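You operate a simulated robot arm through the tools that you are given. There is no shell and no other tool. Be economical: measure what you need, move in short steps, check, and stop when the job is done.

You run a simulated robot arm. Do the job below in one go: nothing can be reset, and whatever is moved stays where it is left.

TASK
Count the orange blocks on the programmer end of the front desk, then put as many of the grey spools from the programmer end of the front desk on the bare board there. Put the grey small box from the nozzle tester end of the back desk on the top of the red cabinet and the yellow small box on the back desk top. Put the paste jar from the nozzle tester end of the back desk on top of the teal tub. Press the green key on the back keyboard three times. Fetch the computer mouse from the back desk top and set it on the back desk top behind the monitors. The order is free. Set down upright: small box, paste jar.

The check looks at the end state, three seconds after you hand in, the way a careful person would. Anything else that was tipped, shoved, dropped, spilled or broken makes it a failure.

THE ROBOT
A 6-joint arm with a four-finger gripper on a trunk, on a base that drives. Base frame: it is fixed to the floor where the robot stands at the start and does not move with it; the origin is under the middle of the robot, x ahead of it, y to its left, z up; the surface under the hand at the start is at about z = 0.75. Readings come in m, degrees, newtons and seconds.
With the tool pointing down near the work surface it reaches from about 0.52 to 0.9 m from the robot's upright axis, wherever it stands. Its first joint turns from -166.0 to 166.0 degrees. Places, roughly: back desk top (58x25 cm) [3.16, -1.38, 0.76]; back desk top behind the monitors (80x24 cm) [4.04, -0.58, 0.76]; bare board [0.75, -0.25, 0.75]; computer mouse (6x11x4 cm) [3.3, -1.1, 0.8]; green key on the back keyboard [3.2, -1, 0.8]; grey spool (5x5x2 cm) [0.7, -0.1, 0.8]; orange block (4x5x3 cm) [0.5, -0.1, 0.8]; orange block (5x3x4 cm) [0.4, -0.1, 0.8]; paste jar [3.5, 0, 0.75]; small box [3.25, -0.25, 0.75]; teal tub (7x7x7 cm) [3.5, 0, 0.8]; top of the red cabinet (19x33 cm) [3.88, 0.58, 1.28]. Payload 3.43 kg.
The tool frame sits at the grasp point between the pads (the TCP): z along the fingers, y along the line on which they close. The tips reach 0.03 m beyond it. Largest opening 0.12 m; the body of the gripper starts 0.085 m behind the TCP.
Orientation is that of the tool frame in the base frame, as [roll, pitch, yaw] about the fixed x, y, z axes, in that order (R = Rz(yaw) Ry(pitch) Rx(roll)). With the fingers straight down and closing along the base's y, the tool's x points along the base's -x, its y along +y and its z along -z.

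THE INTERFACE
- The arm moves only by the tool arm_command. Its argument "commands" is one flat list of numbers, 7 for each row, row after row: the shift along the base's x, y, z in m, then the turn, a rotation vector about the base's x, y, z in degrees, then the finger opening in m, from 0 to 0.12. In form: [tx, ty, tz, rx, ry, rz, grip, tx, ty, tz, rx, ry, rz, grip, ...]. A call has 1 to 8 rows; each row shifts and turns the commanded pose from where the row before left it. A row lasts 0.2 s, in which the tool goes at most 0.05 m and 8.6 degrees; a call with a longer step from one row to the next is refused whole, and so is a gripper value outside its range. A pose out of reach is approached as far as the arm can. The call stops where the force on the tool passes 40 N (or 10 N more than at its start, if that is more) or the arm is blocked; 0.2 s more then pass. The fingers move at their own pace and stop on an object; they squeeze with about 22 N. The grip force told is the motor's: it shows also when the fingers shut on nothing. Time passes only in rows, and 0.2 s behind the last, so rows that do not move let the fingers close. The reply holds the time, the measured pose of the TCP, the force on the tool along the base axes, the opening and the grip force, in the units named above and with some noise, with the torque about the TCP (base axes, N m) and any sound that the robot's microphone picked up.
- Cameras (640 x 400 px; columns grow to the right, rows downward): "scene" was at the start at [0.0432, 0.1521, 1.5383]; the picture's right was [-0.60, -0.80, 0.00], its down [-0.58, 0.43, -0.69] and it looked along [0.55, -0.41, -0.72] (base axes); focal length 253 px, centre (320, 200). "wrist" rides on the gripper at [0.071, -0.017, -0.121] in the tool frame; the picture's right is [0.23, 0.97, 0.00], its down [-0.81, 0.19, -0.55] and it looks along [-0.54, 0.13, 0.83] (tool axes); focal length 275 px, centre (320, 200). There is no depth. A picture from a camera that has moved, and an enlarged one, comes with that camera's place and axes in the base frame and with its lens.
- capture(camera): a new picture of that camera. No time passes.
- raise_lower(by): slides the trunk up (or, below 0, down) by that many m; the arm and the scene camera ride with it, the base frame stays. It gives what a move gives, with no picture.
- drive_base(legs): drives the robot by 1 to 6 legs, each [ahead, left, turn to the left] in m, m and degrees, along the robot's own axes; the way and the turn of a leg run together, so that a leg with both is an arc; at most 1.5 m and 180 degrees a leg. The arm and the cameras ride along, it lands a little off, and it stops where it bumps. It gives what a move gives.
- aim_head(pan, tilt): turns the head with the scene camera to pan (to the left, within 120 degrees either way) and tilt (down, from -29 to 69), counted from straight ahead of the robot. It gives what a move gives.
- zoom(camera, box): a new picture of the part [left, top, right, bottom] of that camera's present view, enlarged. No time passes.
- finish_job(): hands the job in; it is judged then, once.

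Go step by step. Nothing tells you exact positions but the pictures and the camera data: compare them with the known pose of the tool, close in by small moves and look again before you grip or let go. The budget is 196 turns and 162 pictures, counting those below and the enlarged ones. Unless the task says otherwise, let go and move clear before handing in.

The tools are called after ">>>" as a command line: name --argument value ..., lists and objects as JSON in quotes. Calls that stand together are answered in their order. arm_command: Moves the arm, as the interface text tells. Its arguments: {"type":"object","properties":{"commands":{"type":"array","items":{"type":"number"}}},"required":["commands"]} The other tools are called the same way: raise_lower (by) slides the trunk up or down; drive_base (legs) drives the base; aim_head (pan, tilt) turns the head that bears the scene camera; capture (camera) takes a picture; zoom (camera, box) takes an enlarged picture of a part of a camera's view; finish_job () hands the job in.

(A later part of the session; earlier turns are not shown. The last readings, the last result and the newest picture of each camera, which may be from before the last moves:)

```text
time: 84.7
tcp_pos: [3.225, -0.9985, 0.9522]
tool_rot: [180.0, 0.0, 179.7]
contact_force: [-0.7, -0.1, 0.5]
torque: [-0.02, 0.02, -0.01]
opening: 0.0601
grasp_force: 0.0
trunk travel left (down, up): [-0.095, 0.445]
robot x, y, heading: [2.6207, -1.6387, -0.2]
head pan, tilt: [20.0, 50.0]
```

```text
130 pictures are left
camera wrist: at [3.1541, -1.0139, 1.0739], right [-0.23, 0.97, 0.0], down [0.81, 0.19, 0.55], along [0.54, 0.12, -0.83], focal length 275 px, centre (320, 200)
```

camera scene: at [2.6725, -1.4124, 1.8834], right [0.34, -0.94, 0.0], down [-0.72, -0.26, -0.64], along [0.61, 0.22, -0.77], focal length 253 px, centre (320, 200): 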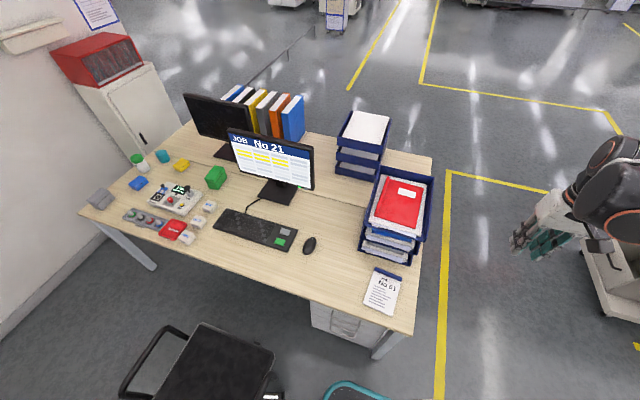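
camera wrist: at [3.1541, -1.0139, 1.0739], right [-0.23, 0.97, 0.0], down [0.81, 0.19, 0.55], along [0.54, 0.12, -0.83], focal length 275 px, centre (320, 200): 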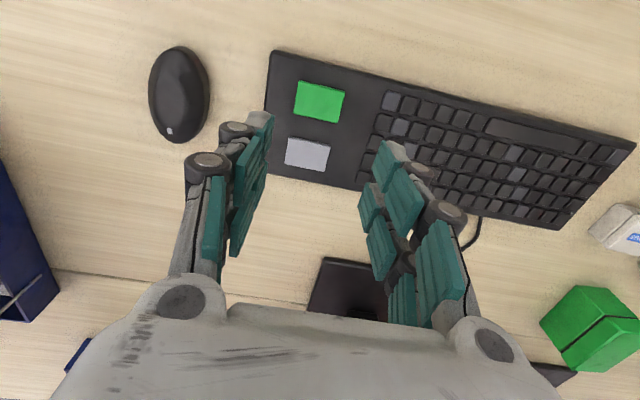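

Three clicks counted and the key is up again. Next the mouse at about (3.253, −1.144), long axis along x; I move over it.

>>> arm_command --commands '[0.007, -0.036, 0, 0, 0, 0, 0.09, 0.007, -0.036, 0, 0, 0, 0, 0.095, 0.007, -0.036, -0.02, 0, 0, 0, 0.095, 0.007, -0.037, -0.03, 0, 0, 0, 0.095]'

>>> capture --camera "wrist"

```text
time: 85.7
tcp_pos: [3.2568, -1.1445, 0.9024]
tool_rot: [180.0, 0.0, 179.9]
contact_force: [-0.5, 0.1, -0.7]
torque: [-0.01, 0.0, 0.0]
opening: 0.095
grasp_force: 0.2
trunk travel left (down, up): [-0.095, 0.445]
robot x, y, heading: [2.6191, -1.6327, -0.1]
head pan, tilt: [20.0, 50.0]
```

```text
129 pictures are left
camera wrist: at [3.1848, -1.1598, 1.0244], right [-0.23, 0.97, 0.0], down [0.81, 0.19, 0.55], along [0.54, 0.12, -0.83], focal length 275 px, centre (320, 200)
```

wrist: 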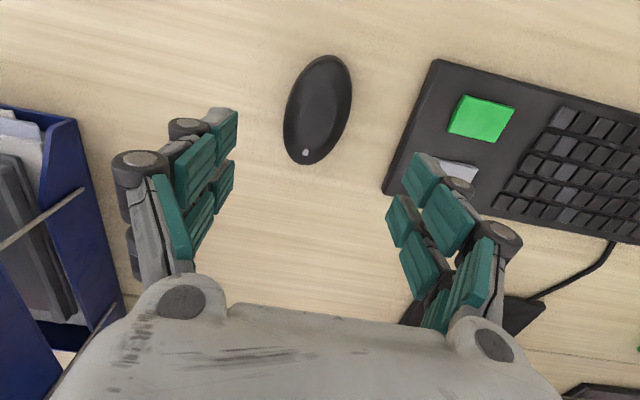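

>>> arm_command --commands '[0, -0.003, -0.04, 0, 0, 0, 0.095, 0, 0, -0.04, 0, 0, 0, 0.095, 0, 0, -0.026, 0, 0, 0, 0.095, 0, 0, 0, 0, 0, 0, 0.04, 0, 0, 0, 0, 0, 0, 0.04]'

>>> capture --camera "wrist"

```text
time: 86.8
tcp_pos: [3.2578, -1.1472, 0.7957]
tool_rot: [180.0, 0.0, 179.7]
contact_force: [-0.1, -0.9, 0.0]
torque: [-0.01, 0.06, -0.02]
opening: 0.0572
grasp_force: 22.3
trunk travel left (down, up): [-0.095, 0.445]
robot x, y, heading: [2.6203, -1.6417, -0.3]
head pan, tilt: [20.0, 50.0]
```

```text
128 pictures are left
camera wrist: at [3.1855, -1.1632, 0.9178], right [-0.23, 0.97, 0.0], down [0.81, 0.19, 0.55], along [0.54, 0.12, -0.83], focal length 275 px, centre (320, 200)
```

wrist: 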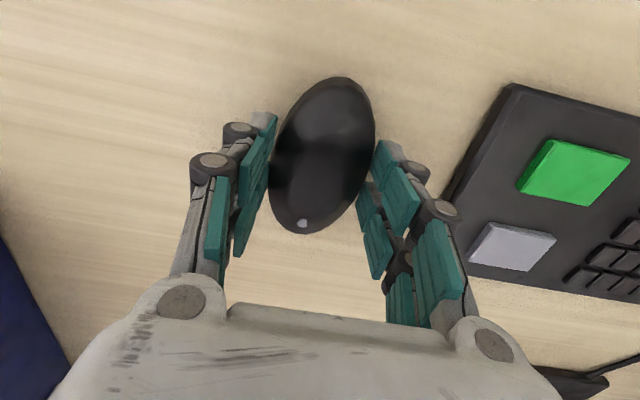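

Mouse gripped. I lift it well and retract the arm.

>>> arm_command --commands '[0, 0, 0.03, 0, 0, 0, 0.04, 0, 0, 0.045, 0, 0, 0, 0.04, 0, 0, 0.045, 0, 0, 0, 0.04, 0, 0, 0.045, 0, 0, 0, 0.04, 0, 0, 0.045, 0, 0, 0, 0.04, 0, 0, 0.045, 0, 0, 0, 0.04, -0.012, -0.045, 0, 0, 0, 0, 0.04, -0.012, -0.045, 0, 0, 0, 0, 0.04]'

>>> raise_lower --by 0.25

>>> arm_command --commands '[-0.012, -0.045, 0, 0, 0, 0, 0.04, -0.012, -0.045, 0, 0, 0, 0, 0.04, -0.012, -0.045, 0, 0, 0, 0, 0.04, -0.012, -0.045, 0, 0, 0, 0, 0.04, -0.012, -0.045, 0, 0, 0, 0, 0.04, -0.012, -0.045, 0, 0, 0, 0, 0.04, -0.012, -0.045, 0, 0, 0, 0, 0.04]'

>>> capture --camera "scene"

```text
time: 88.7
tcp_pos: [3.2305, -1.2365, 1.0526]
tool_rot: [179.9, 0.0, 179.8]
contact_force: [0.1, -0.8, -1.3]
torque: [-0.03, 0.01, 0.0]
opening: 0.0568
grasp_force: 22.1
trunk travel left (down, up): [-0.095, 0.445]
robot x, y, heading: [2.6206, -1.6348, -0.2]
head pan, tilt: [20.0, 50.0]
```

```text
time: 91.2
tcp_pos: [3.2313, -1.2359, 1.302]
tool_rot: [-180.0, 0.0, 179.8]
contact_force: [0.2, -0.4, -1.6]
torque: [-0.01, 0.0, 0.01]
opening: 0.0566
grasp_force: 21.7
trunk travel left (down, up): [-0.345, 0.195]
robot x, y, heading: [2.6246, -1.6369, -0.4]
head pan, tilt: [20.0, 50.0]
```

```text
time: 92.8
tcp_pos: [3.1472, -1.5516, 1.3021]
tool_rot: [180.0, 0.0, 179.8]
contact_force: [0.5, 0.6, -1.2]
torque: [0.05, -0.01, 0.01]
opening: 0.0569
grasp_force: 22.0
trunk travel left (down, up): [-0.345, 0.195]
robot x, y, heading: [2.6162, -1.6377, -0.0]
head pan, tilt: [20.0, 50.0]
```

```text
127 pictures are left
camera scene: at [2.6717, -1.4132, 1.7536], right [0.34, -0.94, 0.0], down [-0.72, -0.26, -0.64], along [0.61, 0.22, -0.77], focal length 253 px, centre (320, 200)
```

scene: 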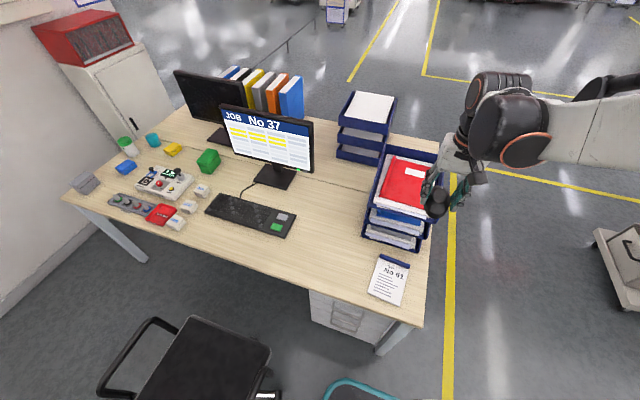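

The mouse is held and the area behind the desk is free floor. I drive around the right end of the desk to behind it and turn to face it.

>>> drive_base --legs '[[0, -0.58, 0], [1.2, 0, 0], [1.05, 0, 0], [0, 0.8, 0], [0, 0.8, 0], [0, 0, 180]]'

>>> aim_head --pan 0 --tilt 50

>>> capture --camera "scene"

```text
time: 122.1
tcp_pos: [4.4317, -0.7607, 1.3026]
tool_rot: [179.9, 0.0, 1.7]
contact_force: [0.0, -0.5, -1.0]
torque: [-0.03, 0.03, -0.01]
opening: 0.0566
grasp_force: 21.7
trunk travel left (down, up): [-0.345, 0.195]
robot x, y, heading: [4.9606, -0.6579, -178.3]
head pan, tilt: [20.0, 50.0]
```

```text
time: 123.0
tcp_pos: [4.4307, -0.7607, 1.3026]
tool_rot: [179.9, 0.1, 1.6]
contact_force: [0.2, 0.1, -0.5]
torque: [-0.02, -0.01, 0.02]
opening: 0.0565
grasp_force: 22.2
trunk travel left (down, up): [-0.345, 0.195]
robot x, y, heading: [4.9588, -0.6576, -178.4]
head pan, tilt: [0.0, 50.0]
```

```text
126 pictures are left
camera scene: at [4.9042, -0.858, 1.7533], right [-0.05, 1.0, 0.0], down [0.77, 0.04, -0.64], along [-0.64, -0.03, -0.77], focal length 253 px, centre (320, 200)
```

scene: 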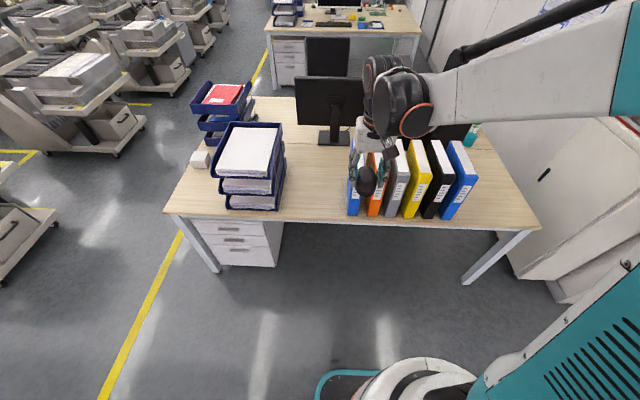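

Between the tray stack and the binders there is a free gap about y −1.05 to −0.75, behind the monitor. I drive a bit closer and aim for (4.03, −0.90).

>>> drive_base --legs '[[0.25, 0.15, -1.6]]'

>>> capture --camera "wrist"

>>> capture --camera "scene"

```text
time: 125.0
tcp_pos: [4.1826, -0.9021, 1.302]
tool_rot: [180.0, 0.0, 0.1]
contact_force: [-1.0, -0.3, -1.1]
torque: [0.02, 0.0, 0.01]
opening: 0.0567
grasp_force: 21.8
trunk travel left (down, up): [-0.345, 0.195]
robot x, y, heading: [4.7118, -0.8066, -179.7]
head pan, tilt: [0.0, 50.0]
```

```text
125 pictures are left
camera wrist: at [4.254, -0.8837, 1.4241], right [0.23, -0.97, 0.0], down [-0.81, -0.19, 0.55], along [-0.54, -0.13, -0.83], focal length 275 px, centre (320, 200)
```

wrist: 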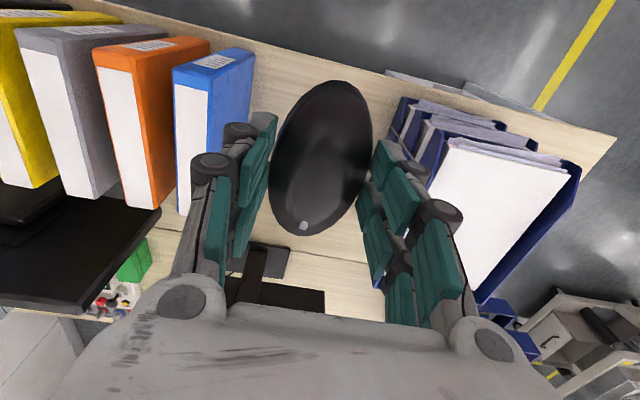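

```text
124 pictures are left
camera scene: at [4.6518, -1.0115, 1.7533], right [-0.02, 1.0, 0.0], down [0.77, 0.02, -0.64], along [-0.64, -0.02, -0.77], focal length 253 px, centre (320, 200)
```

scene: 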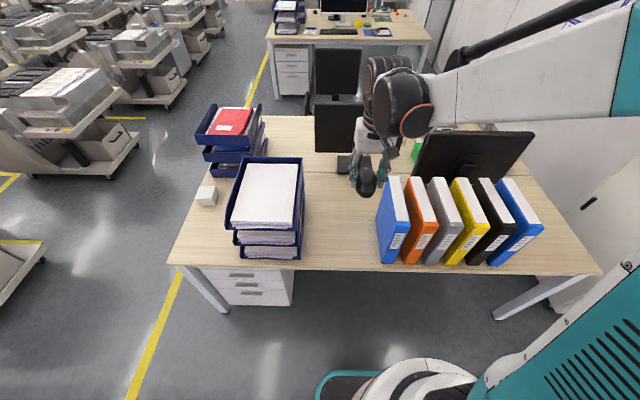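

>>> raise_lower --by -0.25

>>> arm_command --commands '[-0.045, -0.004, 0, 0, 0, 0, 0.04, -0.045, -0.004, 0, 0, 0, 0, 0.04, -0.045, -0.004, 0, 0, 0, 0, 0.04, -0.016, 0, -0.04, 0, 0, 0, 0.04, 0, 0, -0.045, 0, 0, 0, 0.04, 0, 0, -0.045, 0, 0, 0, 0.04]'

>>> capture --camera "wrist"

>>> capture --camera "scene"

```text
time: 127.5
tcp_pos: [4.1845, -0.9012, 1.0523]
tool_rot: [-179.9, -0.1, 0.1]
contact_force: [-0.3, 0.4, -0.5]
torque: [-0.03, 0.01, -0.01]
opening: 0.0565
grasp_force: 21.5
trunk travel left (down, up): [-0.095, 0.445]
robot x, y, heading: [4.7128, -0.8094, -179.8]
head pan, tilt: [0.0, 50.0]
```

```text
time: 128.9
tcp_pos: [4.0329, -0.9112, 0.9231]
tool_rot: [-180.0, 0.0, 0.1]
contact_force: [-0.2, 0.2, -1.6]
torque: [0.04, 0.03, -0.01]
opening: 0.0567
grasp_force: 22.8
trunk travel left (down, up): [-0.095, 0.445]
robot x, y, heading: [4.7113, -0.8091, -180.0]
head pan, tilt: [0.0, 50.0]
```

```text
123 pictures are left
camera wrist: at [4.1048, -0.8941, 1.044], right [0.23, -0.97, 0.0], down [-0.81, -0.19, 0.55], along [-0.54, -0.13, -0.83], focal length 275 px, centre (320, 200)
```

wrist: 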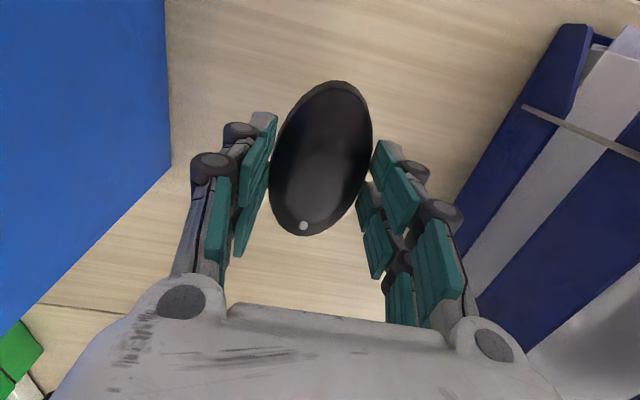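

```text
122 pictures are left
camera scene: at [4.6531, -1.009, 1.5033], right [0.0, 1.0, 0.0], down [0.77, 0.0, -0.64], along [-0.64, 0.0, -0.77], focal length 253 px, centre (320, 200)
```

scene: 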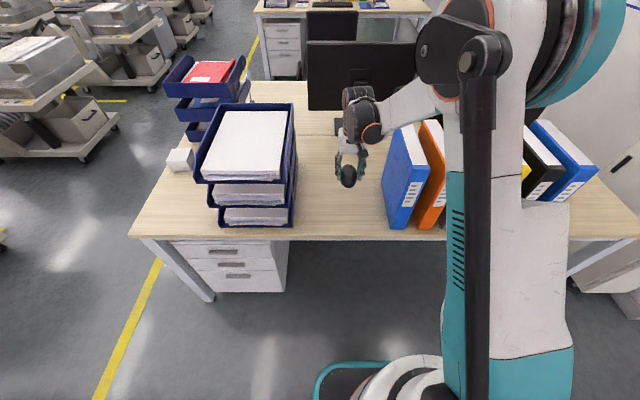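

Clear on both sides. I lower the mouse to the desk and release.

>>> arm_command --commands '[0, 0, -0.045, 0, 0, 0, 0.04, 0, 0, -0.045, 0, 0, 0, 0.04, 0, 0, -0.03, 0, 0, 0, 0.04, 0, 0, -0.004, 0, 0, 0, 0.04, 0, 0, 0, 0, 0, 0, 0.04]'

```text
time: 130.1
tcp_pos: [4.033, -0.913, 0.7986]
tool_rot: [-179.9, 0.0, 0.1]
contact_force: [0.0, 0.3, -0.8]
torque: [0.0, -0.02, -0.02]
opening: 0.0565
grasp_force: 22.3
trunk travel left (down, up): [-0.095, 0.445]
robot x, y, heading: [4.7113, -0.8053, -179.8]
head pan, tilt: [0.0, 50.0]
```

>>> arm_command --commands '[0, 0, -0.002, 0, 0, 0, 0.04, 0, 0, 0, 0, 0, 0, 0.085, 0, 0, 0, 0, 0, 0, 0.085, 0, 0, 0.04, 0, 0, 0, 0.085, 0, 0, 0.045, 0, 0, 0, 0.085, 0, 0, 0.045, 0, 0, 0, 0.085, 0, 0, 0.045, 0, 0, 0, 0.085]'

>>> capture --camera "wrist"

```text
time: 131.7
tcp_pos: [4.0353, -0.9128, 0.9715]
tool_rot: [-180.0, 0.0, 0.0]
contact_force: [0.4, 0.4, -0.6]
torque: [-0.04, -0.02, 0.0]
opening: 0.0852
grasp_force: 0.1
trunk travel left (down, up): [-0.095, 0.445]
robot x, y, heading: [4.7095, -0.8125, -179.9]
head pan, tilt: [0.0, 50.0]
```

```text
121 pictures are left
camera wrist: at [4.1064, -0.8949, 1.0941], right [0.23, -0.97, 0.0], down [-0.81, -0.19, 0.55], along [-0.54, -0.13, -0.83], focal length 275 px, centre (320, 200)
```

wrist: 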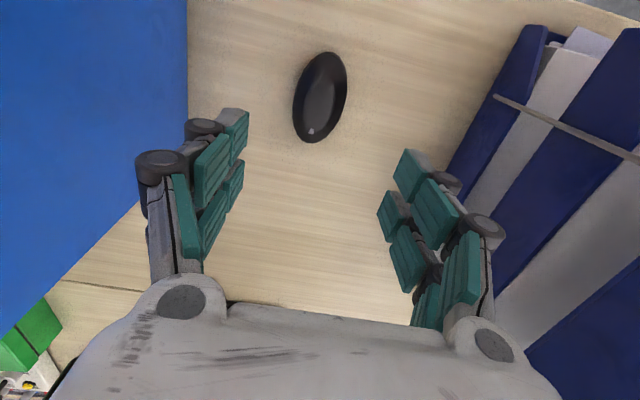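

The mouse rests in place. I raise up and look at the red cabinet from here, since its top may be reachable from this side.

>>> raise_lower --by 0.4

>>> aim_head --pan -60 --tilt 25

>>> capture --camera "scene"

```text
time: 135.6
tcp_pos: [4.0345, -0.9136, 1.3706]
tool_rot: [-179.9, 0.0, 0.1]
contact_force: [-0.9, -0.5, -0.1]
torque: [0.02, 0.0, 0.01]
opening: 0.0851
grasp_force: 0.1
trunk travel left (down, up): [-0.495, 0.045]
robot x, y, heading: [4.7102, -0.8087, -179.8]
head pan, tilt: [0.0, 50.0]
```

```text
time: 136.9
tcp_pos: [4.035, -0.9132, 1.3727]
tool_rot: [179.9, 0.0, 0.1]
contact_force: [0.2, 0.1, -0.2]
torque: [-0.03, 0.02, 0.01]
opening: 0.0849
grasp_force: 0.1
trunk travel left (down, up): [-0.495, 0.045]
robot x, y, heading: [4.7112, -0.8112, -180.0]
head pan, tilt: [-60.0, 25.0]
```

```text
120 pictures are left
camera scene: at [4.6838, -0.9292, 1.9408], right [0.86, 0.5, 0.0], down [0.21, -0.37, -0.91], along [-0.45, 0.78, -0.42], focal length 253 px, centre (320, 200)
```

scene: 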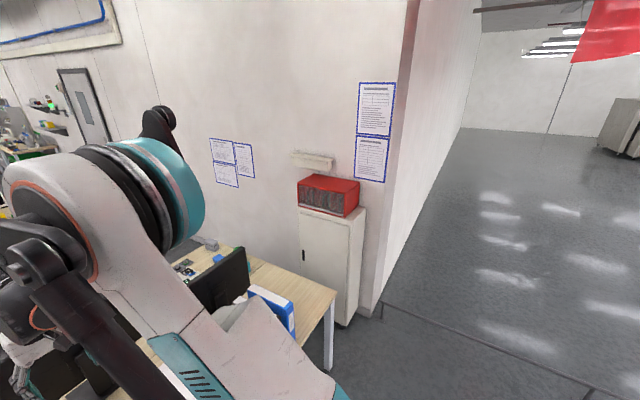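

The red cabinet's top (about x 3.72–4.08, y 0.44–0.73) is reachable from this rear side later. Now I retract the arm and drive back around to the front, stopping before the lane by the chair.

>>> arm_command --commands '[0.045, 0.005, 0, 0, 0, 0, 0.06, 0.045, 0.005, 0, 0, 0, 0, 0.05, 0.045, 0.005, 0, 0, 0, 0, 0.05, 0.02, 0, 0, 0, 0, 0, 0.05]'

>>> drive_base --legs '[[-0.2, 0, 0], [0, 1.4, 0], [1.5, 0, 0], [1.45, 0, 0], [0, 0, 180]]'

>>> aim_head --pan 60 --tilt 40

>>> capture --camera "scene"

```text
time: 137.9
tcp_pos: [4.1878, -0.8973, 1.373]
tool_rot: [180.0, 0.0, 0.0]
contact_force: [0.0, 0.4, 0.8]
torque: [0.07, 0.01, -0.01]
opening: 0.0499
grasp_force: 0.0
trunk travel left (down, up): [-0.495, 0.045]
robot x, y, heading: [4.7131, -0.8095, -180.1]
head pan, tilt: [-60.0, 25.0]
```

```text
time: 167.1
tcp_pos: [2.5128, -2.1151, 1.3721]
tool_rot: [-180.0, 0.0, -175.5]
contact_force: [0.0, -0.5, 0.0]
torque: [-0.02, 0.01, 0.02]
opening: 0.0503
grasp_force: 0.1
trunk travel left (down, up): [-0.495, 0.045]
robot x, y, heading: [1.9994, -2.2431, 4.5]
head pan, tilt: [-60.0, 25.0]
```

```text
time: 169.1
tcp_pos: [2.5124, -2.1156, 1.3726]
tool_rot: [-180.0, 0.0, -175.6]
contact_force: [0.2, 0.5, 0.6]
torque: [-0.01, 0.01, 0.0]
opening: 0.0499
grasp_force: 0.1
trunk travel left (down, up): [-0.495, 0.045]
robot x, y, heading: [1.9951, -2.2455, 4.2]
head pan, tilt: [60.0, 40.0]
```

```text
119 pictures are left
camera scene: at [1.9988, -1.9679, 1.9175], right [0.9, -0.43, 0.0], down [-0.28, -0.58, -0.77], along [0.33, 0.69, -0.64], focal length 253 px, centre (320, 200)
```

scene: 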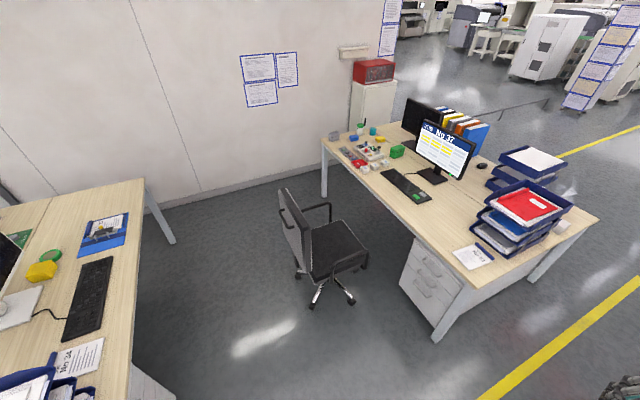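

Lane between front desk (x≈1.47) and chair (x≈2.28); I centre at x≈1.87 and slide left in two stages.

>>> drive_base --legs '[[-0.12, 0, -4.2], [0, 0.9, 0]]'

```text
time: 174.7
tcp_pos: [2.4, -1.2579, 1.3723]
tool_rot: [-180.0, 0.0, 179.9]
contact_force: [0.0, 0.3, -0.2]
torque: [-0.03, 0.0, 0.03]
opening: 0.0501
grasp_force: 0.1
trunk travel left (down, up): [-0.495, 0.045]
robot x, y, heading: [1.8784, -1.3448, -0.2]
head pan, tilt: [60.0, 40.0]
```

>>> drive_base --legs '[[0, 1.25, 0.2], [0.74, 0, 0]]'

>>> aim_head --pan 0 --tilt 50

>>> capture --camera "scene"

```text
time: 184.6
tcp_pos: [3.1418, -0.0224, 1.3716]
tool_rot: [180.0, -0.1, 179.2]
contact_force: [0.4, -0.5, 0.1]
torque: [-0.03, 0.02, 0.01]
opening: 0.05
grasp_force: 0.0
trunk travel left (down, up): [-0.495, 0.045]
robot x, y, heading: [2.6174, -0.1015, -0.7]
head pan, tilt: [60.0, 40.0]
```

```text
time: 185.8
tcp_pos: [3.143, -0.0239, 1.3737]
tool_rot: [-180.0, 0.1, 179.2]
contact_force: [-0.7, 0.5, -0.3]
torque: [0.02, -0.04, -0.03]
opening: 0.0502
grasp_force: 0.0
trunk travel left (down, up): [-0.495, 0.045]
robot x, y, heading: [2.6193, -0.1086, -0.8]
head pan, tilt: [0.0, 50.0]
```

```text
118 pictures are left
camera scene: at [2.6775, 0.0968, 1.9033], right [-0.01, -1.0, 0.0], down [-0.77, 0.01, -0.64], along [0.64, -0.01, -0.77], focal length 253 px, centre (320, 200)
```

scene: 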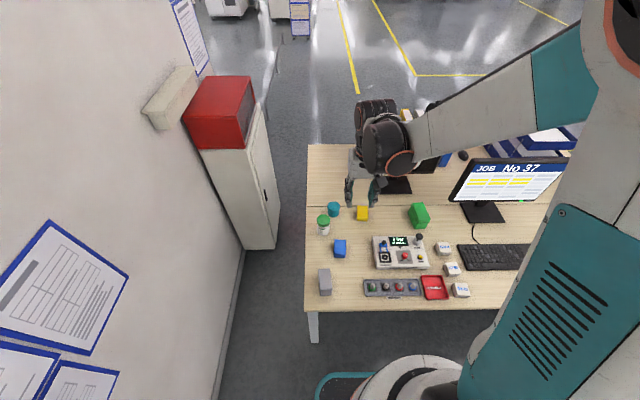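

>>> zoom --camera "scene" --box '[300, 190, 440, 310]'

>>> zoom --camera "scene" --box '[130, 50, 290, 170]'

```text
3.33 times, centred on (370, 250) of scene
camera zoom: at [2.6775, 0.0968, 1.9033], right [-0.01, -1.0, 0.0], down [-0.77, 0.01, -0.64], along [0.64, -0.01, -0.77], focal length 844 px, centre (153, 33)
```

zoom: 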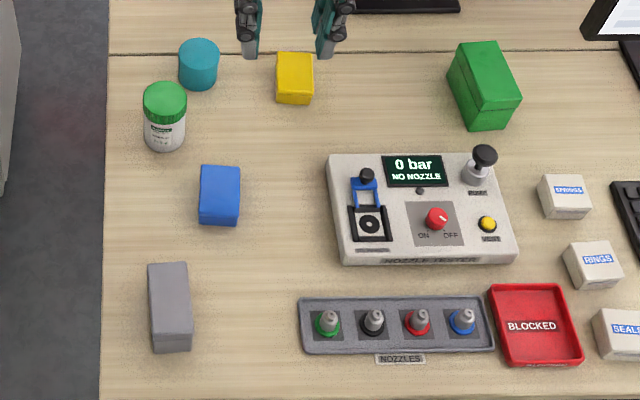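

```text
3.33 times, centred on (210, 110) of scene
camera zoom: at [2.6775, 0.0968, 1.9033], right [-0.01, -1.0, 0.0], down [-0.77, 0.01, -0.64], along [0.64, -0.01, -0.77], focal length 844 px, centre (687, 500)
```

zoom: 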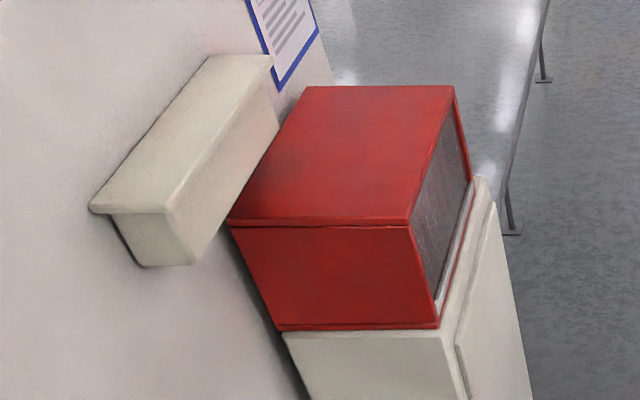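

I now have the items: jar ≈(3.43, 0.07), teal tub ≈(3.54, 0.01), yellow box ≈(3.52, −0.15), grey box ≈(3.13, 0.07). I move 8 cm closer and lower for the jar.

>>> drive_base --legs '[[0.08, 0.05, 0.8]]'

>>> raise_lower --by -0.3

>>> capture --camera "wrist"

```text
time: 187.0
tcp_pos: [3.2258, 0.036, 1.3723]
tool_rot: [-180.0, -0.2, -180.0]
contact_force: [0.6, -0.4, 0.5]
torque: [-0.01, 0.05, 0.04]
opening: 0.0502
grasp_force: 0.0
trunk travel left (down, up): [-0.495, 0.045]
robot x, y, heading: [2.6995, -0.0517, -0.1]
head pan, tilt: [0.0, 50.0]
```

```text
time: 190.0
tcp_pos: [3.2232, 0.0339, 1.0723]
tool_rot: [-179.9, 0.0, 180.0]
contact_force: [0.3, -0.1, -0.1]
torque: [0.04, 0.01, 0.0]
opening: 0.0501
grasp_force: 0.1
trunk travel left (down, up): [-0.195, 0.345]
robot x, y, heading: [2.7046, -0.0531, -0.1]
head pan, tilt: [0.0, 50.0]
```

```text
115 pictures are left
camera wrist: at [3.1519, 0.0179, 1.1946], right [-0.23, 0.97, 0.0], down [0.81, 0.19, 0.55], along [0.54, 0.13, -0.83], focal length 275 px, centre (320, 200)
```

wrist: 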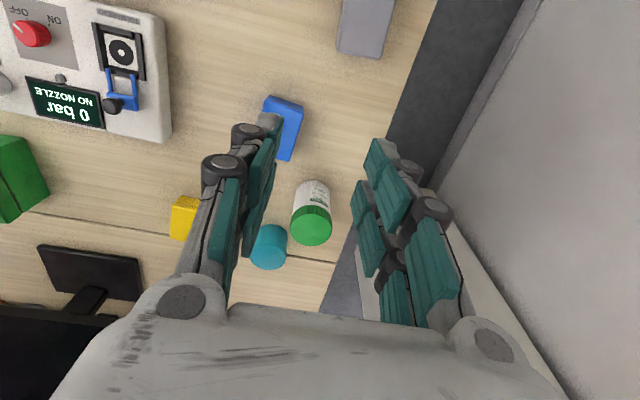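

>>> arm_command --commands '[0.0385, 0.0066, 0, 0, 0, 0, 0.07, 0.0385, 0.0066, -0.01, 0, 0, 0, 0.09, 0.0385, 0.0066, -0.025, 0, 0, 0, 0.1, 0.0385, 0.0066, -0.025, 0, 0, 0, 0.1, 0.0385, 0.0066, -0.025, 0, 0, 0, 0.1]'

>>> capture --camera "wrist"

```text
time: 191.2
tcp_pos: [3.4174, 0.0683, 0.9887]
tool_rot: [-180.0, 0.0, -180.0]
contact_force: [-0.3, 0.1, -0.5]
torque: [-0.01, -0.03, -0.01]
opening: 0.0995
grasp_force: 0.1
trunk travel left (down, up): [-0.195, 0.345]
robot x, y, heading: [2.7021, -0.0528, -0.1]
head pan, tilt: [0.0, 50.0]
```

```text
114 pictures are left
camera wrist: at [3.3453, 0.0518, 1.1102], right [-0.23, 0.97, 0.0], down [0.81, 0.19, 0.55], along [0.54, 0.13, -0.83], focal length 275 px, centre (320, 200)
```

wrist: 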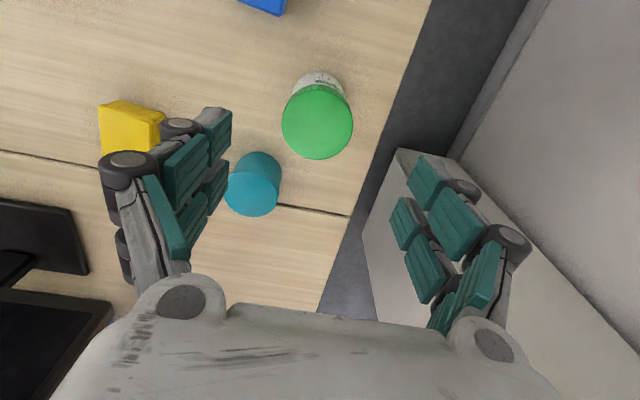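

Jar axis ≈(3.427, 0.068), top z≈0.855; tub centre ≈(3.540, 0.012). I descend around the jar and grip it.

>>> arm_command --commands '[0.01, 0, -0.02, 0, 0, 0, 0.1, 0, 0, -0.045, 0, 0, 0, 0.1, 0, 0, -0.045, 0, 0, 0, 0.1, 0, 0, -0.045, 0, 0, 0, 0.1, 0, 0, -0.029, 0, 0, 0, 0.1, 0, 0, 0, 0, 0, 0, 0.05, 0, 0, 0, 0, 0, 0, 0.05]'

>>> capture --camera "wrist"

```text
time: 192.8
tcp_pos: [3.4251, 0.0676, 0.8021]
tool_rot: [-180.0, 0.0, 180.0]
contact_force: [-0.1, 0.6, -0.3]
torque: [0.06, 0.04, 0.0]
opening: 0.0664
grasp_force: 22.4
trunk travel left (down, up): [-0.195, 0.345]
robot x, y, heading: [2.6992, -0.0553, -0.3]
head pan, tilt: [0.0, 50.0]
```

```text
113 pictures are left
camera wrist: at [3.3533, 0.0512, 0.9249], right [-0.23, 0.97, 0.0], down [0.81, 0.19, 0.55], along [0.54, 0.13, -0.83], focal length 275 px, centre (320, 200)
```

wrist: 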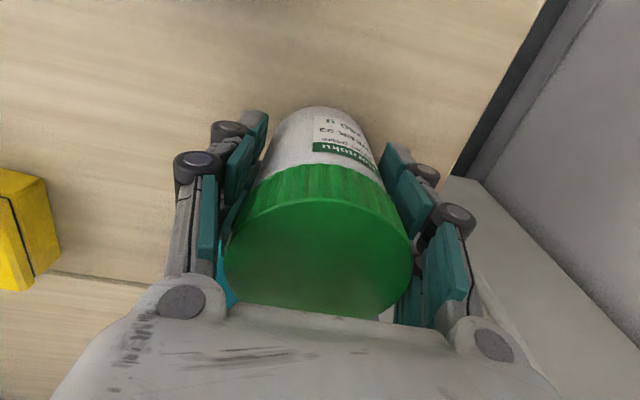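

>>> arm_command --commands '[0, 0, 0.03, 0, 0, 0, 0.05, 0, 0, 0.045, 0, 0, 0, 0.05, 0, 0, 0.045, 0, 0, 0, 0.05, 0.028, -0.0137, 0, 0, 0, 0, 0.05, 0.028, -0.0137, 0, 0, 0, 0, 0.05, 0.028, -0.0137, 0, 0, 0, 0, 0.05, 0.029, -0.0137, 0, 0, 0, 0, 0.05, 0, 0, 0, 0, 0, 0, 0.05]'

>>> capture --camera "wrist"

>>> capture --camera "scene"

```text
time: 194.6
tcp_pos: [3.5396, 0.0117, 0.9252]
tool_rot: [180.0, 0.0, -179.8]
contact_force: [0.2, -0.6, -3.6]
torque: [-0.03, 0.05, -0.02]
opening: 0.0662
grasp_force: 22.0
trunk travel left (down, up): [-0.195, 0.345]
robot x, y, heading: [2.6992, -0.0575, -0.0]
head pan, tilt: [0.0, 50.0]
```

```text
112 pictures are left
camera wrist: at [3.4677, -0.0043, 1.0467], right [-0.23, 0.97, 0.0], down [0.81, 0.19, 0.55], along [0.54, 0.13, -0.83], focal length 275 px, centre (320, 200)
```

wrist: 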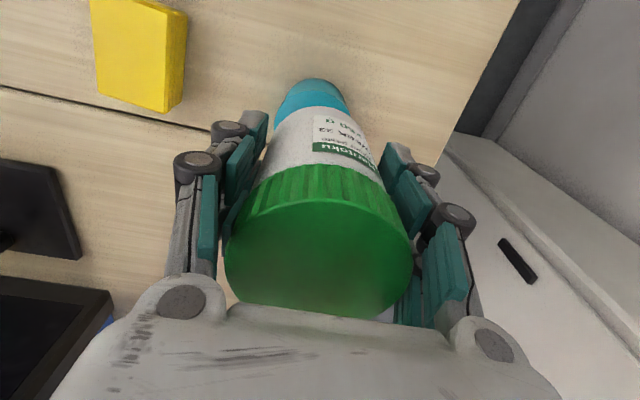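

```text
111 pictures are left
camera scene: at [2.7577, 0.1469, 1.6034], right [0.0, -1.0, 0.0], down [-0.77, 0.0, -0.64], along [0.64, 0.0, -0.77], focal length 253 px, centre (320, 200)
```

scene: 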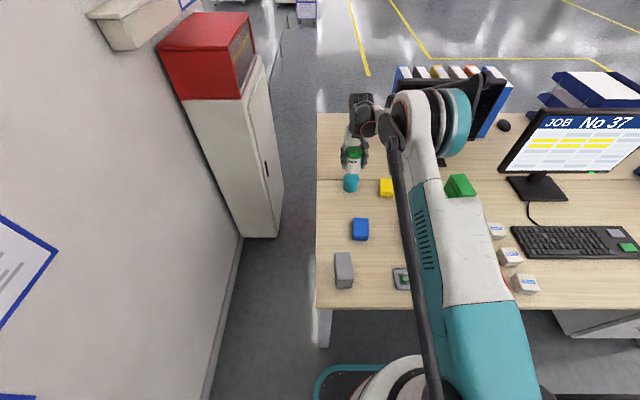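

>>> zoom --camera "scene" --box '[325, 130, 405, 200]'

>>> zoom --camera "wrist" --box '[230, 60, 400, 180]'

```text
5.71 times, centred on (365, 165) of scene
camera zoom: at [2.7577, 0.1469, 1.6034], right [0.0, -1.0, 0.0], down [-0.77, 0.0, -0.64], along [0.64, 0.0, -0.77], focal length 1447 px, centre (63, 400)
```

zoom: 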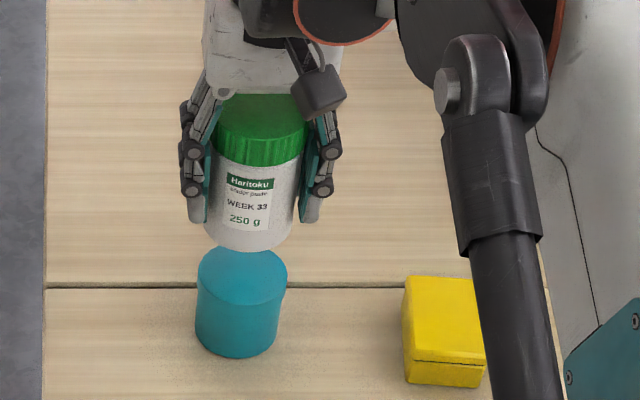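

```text
3.33 times, centred on (315, 120) of wrist
camera zoom: at [3.4677, -0.0043, 1.0467], right [-0.23, 0.97, 0.0], down [0.81, 0.19, 0.55], along [0.54, 0.13, -0.83], focal length 918 px, centre (337, 467)
```

zoom: 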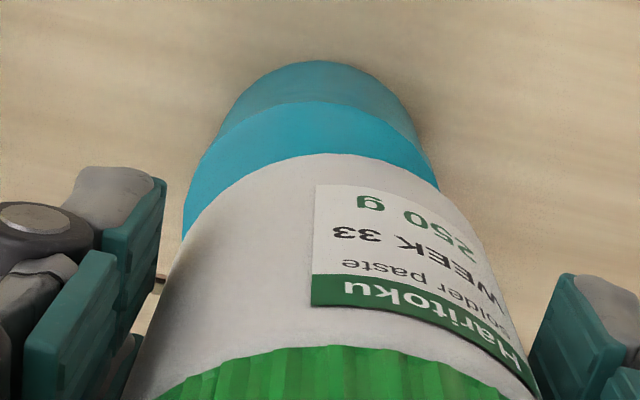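

Jar and tub axes coincide at about (3.540, 0.011). I lower it onto the tub, feeling for contact.

>>> arm_command --commands '[0, 0, -0.035, 0, 0, 0, 0.05, 0, 0, -0.013, 0, 0, 0, 0.05, 0, 0, 0, 0, 0, 0, 0.05]'

>>> arm_command --commands '[0, 0, -0.002, 0, 0, 0, 0.05, 0, 0, -0.002, 0, 0, 0, 0.05, 0, 0, 0, 0, 0, 0, 0.05]'

>>> zoom --camera "scene" --box '[325, 130, 405, 200]'

```text
time: 195.4
tcp_pos: [3.5386, 0.0112, 0.8759]
tool_rot: [-180.0, -0.1, 179.9]
contact_force: [0.4, -0.9, -2.4]
torque: [0.04, -0.01, 0.04]
opening: 0.0664
grasp_force: 21.6
trunk travel left (down, up): [-0.195, 0.345]
robot x, y, heading: [2.7013, -0.0526, 0.2]
head pan, tilt: [0.0, 50.0]
```

```text
time: 196.2
tcp_pos: [3.5395, 0.0111, 0.8721]
tool_rot: [-180.0, 0.0, -180.0]
contact_force: [0.3, -0.3, -2.4]
torque: [0.03, 0.0, -0.02]
opening: 0.066
grasp_force: 22.1
trunk travel left (down, up): [-0.195, 0.345]
robot x, y, heading: [2.7003, -0.055, -0.2]
head pan, tilt: [0.0, 50.0]
```

```text
5.71 times, centred on (365, 165) of scene
camera zoom: at [2.7575, 0.1471, 1.6033], right [0.0, -1.0, 0.0], down [-0.77, 0.0, -0.64], along [0.64, 0.0, -0.77], focal length 1447 px, centre (63, 400)
```

zoom: 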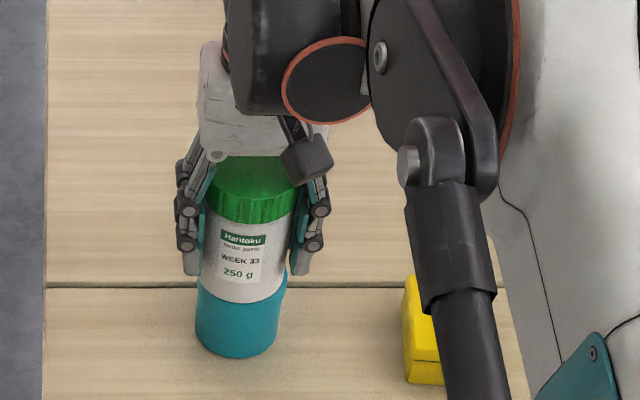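

>>> arm_command --commands '[0, 0, -0.0015, 0, 0, 0, 0.05, 0, 0, 0, 0, 0, 0, 0.05]'

>>> arm_command --commands '[0, 0, -0.0015, 0, 0, 0, 0.05, 0, 0, 0, 0, 0, 0, 0.05]'

```text
time: 196.8
tcp_pos: [3.5401, 0.0113, 0.8707]
tool_rot: [180.0, 0.0, 179.9]
contact_force: [0.1, -1.3, -3.5]
torque: [-0.02, 0.03, -0.01]
opening: 0.066
grasp_force: 22.0
trunk travel left (down, up): [-0.195, 0.345]
robot x, y, heading: [2.7018, -0.0542, 0.2]
head pan, tilt: [0.0, 50.0]
```

```text
time: 197.4
tcp_pos: [3.5386, 0.0121, 0.8698]
tool_rot: [-180.0, 0.0, 180.0]
contact_force: [1.9, 0.7, 3.7]
torque: [0.22, -0.14, -0.05]
opening: 0.0659
grasp_force: 21.7
trunk travel left (down, up): [-0.195, 0.345]
robot x, y, heading: [2.6991, -0.0536, -0.0]
head pan, tilt: [0.0, 50.0]
```

Contact felt (force turned positive). I release and lift straight up.

>>> arm_command --commands '[0, 0, 0.0005, 0, 0, 0, 0.075, 0, 0, 0, 0, 0, 0, 0.09, 0, 0, 0, 0, 0, 0, 0.095, 0, 0, 0.04, 0, 0, 0, 0.095, 0, 0, 0.045, 0, 0, 0, 0.095, 0, 0, 0.045, 0, 0, 0, 0.095]'

>>> zoom --camera "scene" --box '[300, 100, 460, 220]'

>>> capture --camera "wrist"

```text
time: 198.8
tcp_pos: [3.5397, 0.0118, 0.9991]
tool_rot: [180.0, 0.0, -180.0]
contact_force: [0.2, -0.1, 0.7]
torque: [-0.01, -0.01, 0.01]
opening: 0.0952
grasp_force: 0.7
trunk travel left (down, up): [-0.195, 0.345]
robot x, y, heading: [2.7039, -0.0521, -0.2]
head pan, tilt: [0.0, 50.0]
```

```text
3.33 times, centred on (380, 160) of scene
camera zoom: at [2.7568, 0.147, 1.6034], right [0.0, -1.0, 0.0], down [-0.77, 0.0, -0.64], along [0.64, 0.0, -0.77], focal length 844 px, centre (120, 333)
```

zoom: 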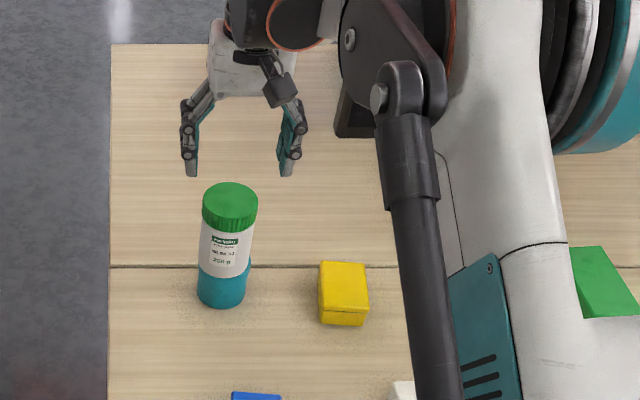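

```text
106 pictures are left
camera wrist: at [3.4686, -0.0048, 1.122], right [-0.23, 0.97, 0.0], down [0.81, 0.19, 0.55], along [0.54, 0.13, -0.83], focal length 275 px, centre (320, 200)
```

wrist: 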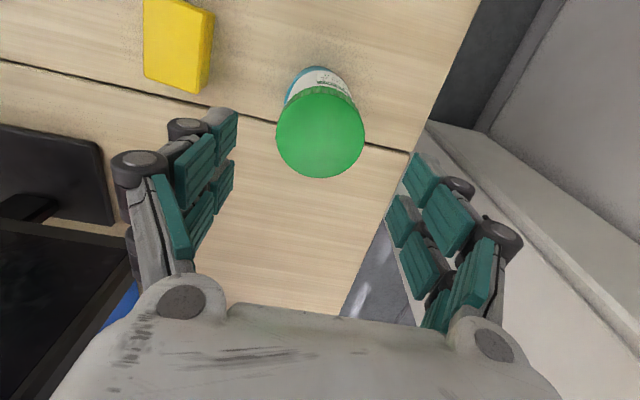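

The jar stands on the tub. Now the yellow box at about (3.52, −0.147); I move above it for a closer look.

>>> arm_command --commands '[-0.01, -0.04, 0.01, 0, 0, 0, 0.095, -0.01, -0.04, 0, 0, 0, 0, 0.095, -0.01, -0.04, 0, 0, 0, 0, 0.095, -0.005, -0.04, -0.02, 0, 0, 0, 0.095, 0, 0, -0.045, 0, 0, 0, 0.095]'

>>> capture --camera "wrist"

```text
time: 200.0
tcp_pos: [3.5045, -0.1486, 0.9424]
tool_rot: [180.0, -0.1, -179.9]
contact_force: [-0.3, -0.1, -0.2]
torque: [0.04, 0.01, -0.01]
opening: 0.0951
grasp_force: 0.0
trunk travel left (down, up): [-0.195, 0.345]
robot x, y, heading: [2.7024, -0.0538, -0.2]
head pan, tilt: [0.0, 50.0]
```

```text
105 pictures are left
camera wrist: at [3.4327, -0.1645, 1.0647], right [-0.23, 0.97, 0.0], down [0.81, 0.19, 0.55], along [0.54, 0.13, -0.83], focal length 275 px, centre (320, 200)
```

wrist: 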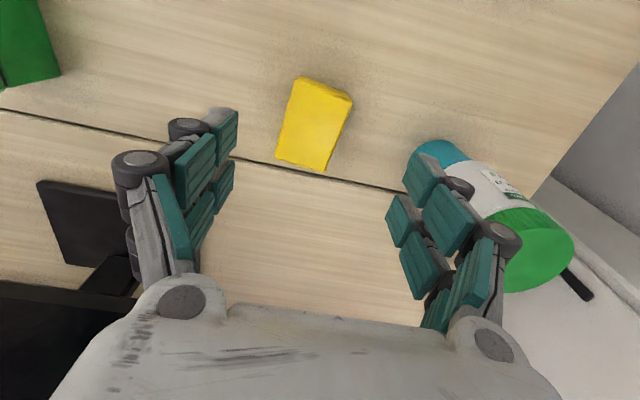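

The box is about 8×5.5 cm, centre (3.531, −0.150), turned about −4.5°. I lower the trunk a bit for reach and go down onto it.

>>> arm_command --commands '[0.026, -0.001, 0, 0, 0, -4.5, 0.095]'

>>> raise_lower --by -0.08

>>> capture --camera "wrist"

```text
time: 200.4
tcp_pos: [3.5302, -0.1495, 0.9439]
tool_rot: [-179.9, 0.0, 175.5]
contact_force: [0.0, -0.4, 1.3]
torque: [0.01, -0.01, 0.0]
opening: 0.0948
grasp_force: 0.1
trunk travel left (down, up): [-0.195, 0.345]
robot x, y, heading: [2.7011, -0.0552, 0.0]
head pan, tilt: [0.0, 50.0]
```

```text
time: 201.6
tcp_pos: [3.5305, -0.1489, 0.8638]
tool_rot: [180.0, -0.1, 175.5]
contact_force: [0.1, 0.4, 0.1]
torque: [0.01, 0.0, 0.03]
opening: 0.0951
grasp_force: 0.1
trunk travel left (down, up): [-0.115, 0.425]
robot x, y, heading: [2.7018, -0.052, -0.2]
head pan, tilt: [0.0, 50.0]
```

```text
104 pictures are left
camera wrist: at [3.4572, -0.1599, 0.9854], right [-0.15, 0.99, 0.0], down [0.82, 0.13, 0.55], along [0.55, 0.08, -0.83], focal length 275 px, centre (320, 200)
```

wrist: 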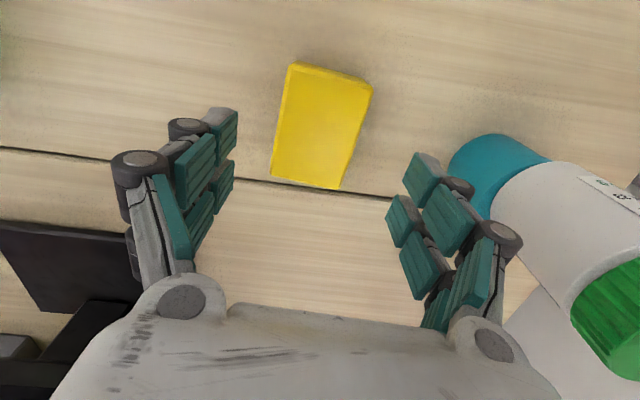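

>>> arm_command --commands '[-0.002, -0.003, -0.04, 0, 0, 0, 0.095, 0, 0, -0.032, 0, 0, 0, 0.095, 0, 0, 0, 0, 0, 0, 0.04, 0, 0, 0, 0, 0, 0, 0.04, 0, 0, 0, 0, 0, 0, 0.04]'

>>> capture --camera "wrist"

```text
time: 202.8
tcp_pos: [3.5289, -0.1548, 0.7912]
tool_rot: [-179.9, -0.1, 175.5]
contact_force: [0.1, 0.6, 0.2]
torque: [-0.01, 0.03, -0.02]
opening: 0.0596
grasp_force: 22.5
trunk travel left (down, up): [-0.115, 0.425]
robot x, y, heading: [2.6989, -0.0531, -0.1]
head pan, tilt: [0.0, 50.0]
```

```text
103 pictures are left
camera wrist: at [3.4562, -0.1646, 0.9127], right [-0.15, 0.99, 0.0], down [0.82, 0.13, 0.55], along [0.55, 0.08, -0.83], focal length 275 px, centre (320, 200)
```

wrist: 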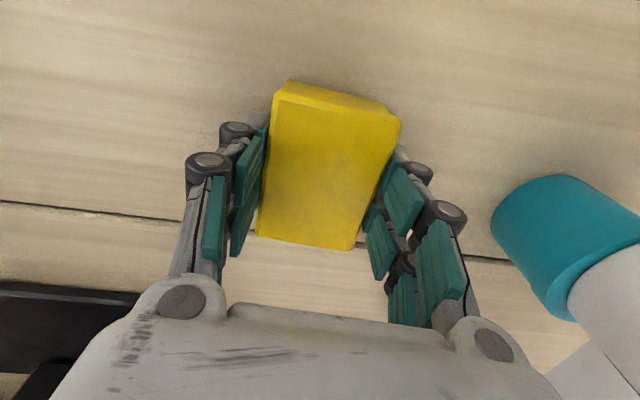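

Gripped. I lift it straight up, retract, raise the trunk, then carry it to the right-hand front station.

>>> arm_command --commands '[0, 0, 0.03, 0, 0, 0, 0.04, 0, 0, 0.045, 0, 0, 0, 0.04, 0, 0, 0.045, 0, 0, 0, 0.04, 0, 0, 0.045, 0, 0, 0, 0.04, 0, 0, 0.045, 0, 0, 0, 0.04, 0, 0, 0.045, 0, 0, 0, 0.04]'

>>> raise_lower --by 0.3

>>> arm_command --commands '[-0.045, 0, 0, 0, 0, 0, 0.04, -0.045, 0, 0, 0, 0, 0, 0.04, -0.045, 0, 0, 0, 0, 0, 0.04, -0.045, 0, 0, 0, 0, 0, 0.04, -0.045, 0, 0, 0, 0, 0, 0.04, -0.045, 0, 0, 0, 0, 0, 0.04, -0.025, 0, 0, 0, 0, 4.5, 0.04]'

>>> capture --camera "wrist"

```text
time: 204.2
tcp_pos: [3.5274, -0.1558, 1.0505]
tool_rot: [180.0, 0.0, 175.5]
contact_force: [-0.7, 0.2, -1.0]
torque: [0.0, -0.01, 0.0]
opening: 0.0596
grasp_force: 21.9
trunk travel left (down, up): [-0.115, 0.425]
robot x, y, heading: [2.6985, -0.0534, -0.2]
head pan, tilt: [0.0, 50.0]
```

```text
time: 207.2
tcp_pos: [3.5276, -0.1549, 1.3489]
tool_rot: [-180.0, 0.0, 175.6]
contact_force: [-0.4, 0.1, -1.0]
torque: [-0.01, 0.0, -0.01]
opening: 0.0596
grasp_force: 22.6
trunk travel left (down, up): [-0.415, 0.125]
robot x, y, heading: [2.6998, -0.0513, -0.1]
head pan, tilt: [0.0, 50.0]
```

```text
time: 208.8
tcp_pos: [3.2322, -0.1548, 1.3492]
tool_rot: [179.9, 0.0, -179.7]
contact_force: [-0.6, -0.7, -1.1]
torque: [-0.01, 0.0, -0.01]
opening: 0.0596
grasp_force: 21.9
trunk travel left (down, up): [-0.415, 0.125]
robot x, y, heading: [2.7043, -0.0511, -0.1]
head pan, tilt: [0.0, 50.0]
```

```text
102 pictures are left
camera wrist: at [3.1608, -0.1714, 1.4714], right [-0.23, 0.97, 0.0], down [0.81, 0.19, 0.55], along [0.54, 0.13, -0.83], focal length 275 px, centre (320, 200)
```

wrist: 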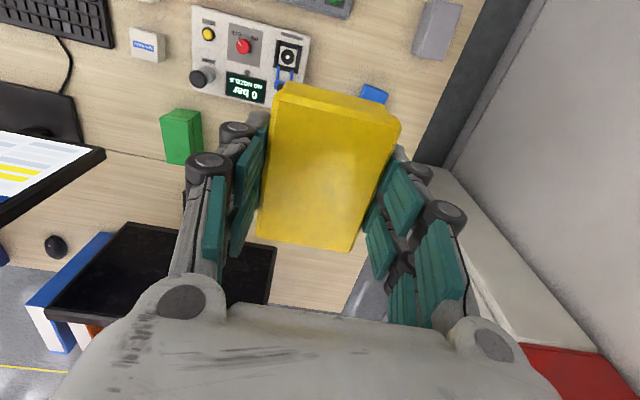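

>>> drive_base --legs '[[-0.83, 0, 0], [0, -0.8, 0], [0, -0.8, 0]]'

```text
time: 220.9
tcp_pos: [2.4338, -1.7515, 1.3488]
tool_rot: [180.0, 0.0, -179.1]
contact_force: [0.5, -0.9, -0.5]
torque: [0.05, -0.02, 0.01]
opening: 0.0594
grasp_force: 22.3
trunk travel left (down, up): [-0.415, 0.125]
robot x, y, heading: [1.8979, -1.6542, 0.5]
head pan, tilt: [0.0, 50.0]
```

>>> drive_base --legs '[[0.72, 0, -0.5]]'

>>> raise_lower --by -0.3

>>> aim_head --pan 10 --tilt 50

>>> capture --camera "scene"

>>> capture --camera "wrist"

```text
time: 224.8
tcp_pos: [3.1473, -1.755, 1.3502]
tool_rot: [180.0, 0.0, 179.9]
contact_force: [-0.2, 0.4, -0.3]
torque: [0.0, 0.01, 0.0]
opening: 0.0597
grasp_force: 22.1
trunk travel left (down, up): [-0.415, 0.125]
robot x, y, heading: [2.614, -1.6556, -0.3]
head pan, tilt: [0.0, 50.0]
```

```text
time: 227.8
tcp_pos: [3.1461, -1.755, 1.0483]
tool_rot: [180.0, 0.1, 180.0]
contact_force: [-0.4, -0.1, -0.2]
torque: [0.0, 0.0, 0.02]
opening: 0.0596
grasp_force: 22.4
trunk travel left (down, up): [-0.115, 0.425]
robot x, y, heading: [2.6127, -1.6519, 0.0]
head pan, tilt: [0.0, 50.0]
```

```text
time: 228.6
tcp_pos: [3.1466, -1.756, 1.0487]
tool_rot: [180.0, 0.0, 179.9]
contact_force: [-0.5, -0.5, -0.3]
torque: [-0.01, 0.05, -0.01]
opening: 0.0596
grasp_force: 22.6
trunk travel left (down, up): [-0.115, 0.425]
robot x, y, heading: [2.614, -1.6537, -0.1]
head pan, tilt: [10.0, 50.0]
```

```text
101 pictures are left
camera scene: at [2.6693, -1.4383, 1.5234], right [0.17, -0.99, 0.0], down [-0.75, -0.13, -0.64], along [0.63, 0.11, -0.77], focal length 253 px, centre (320, 200)
```

scene: 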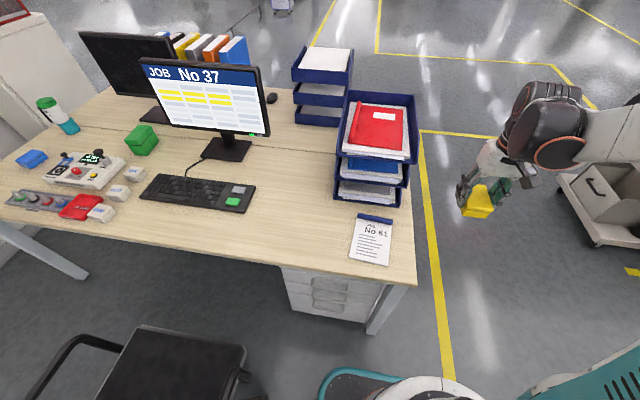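

```text
100 pictures are left
camera wrist: at [3.0747, -1.771, 1.1712], right [-0.23, 0.97, 0.0], down [0.81, 0.19, 0.55], along [0.54, 0.13, -0.83], focal length 275 px, centre (320, 200)
```

wrist: 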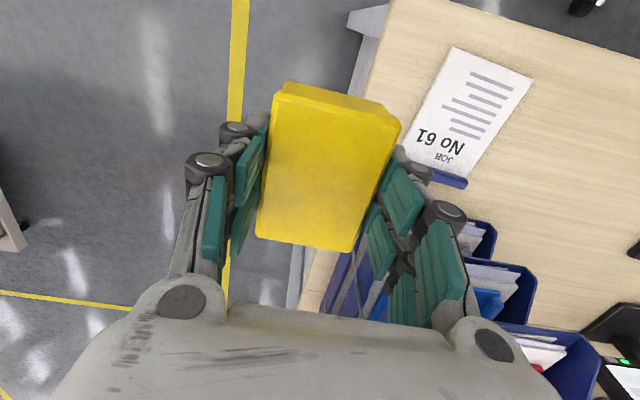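

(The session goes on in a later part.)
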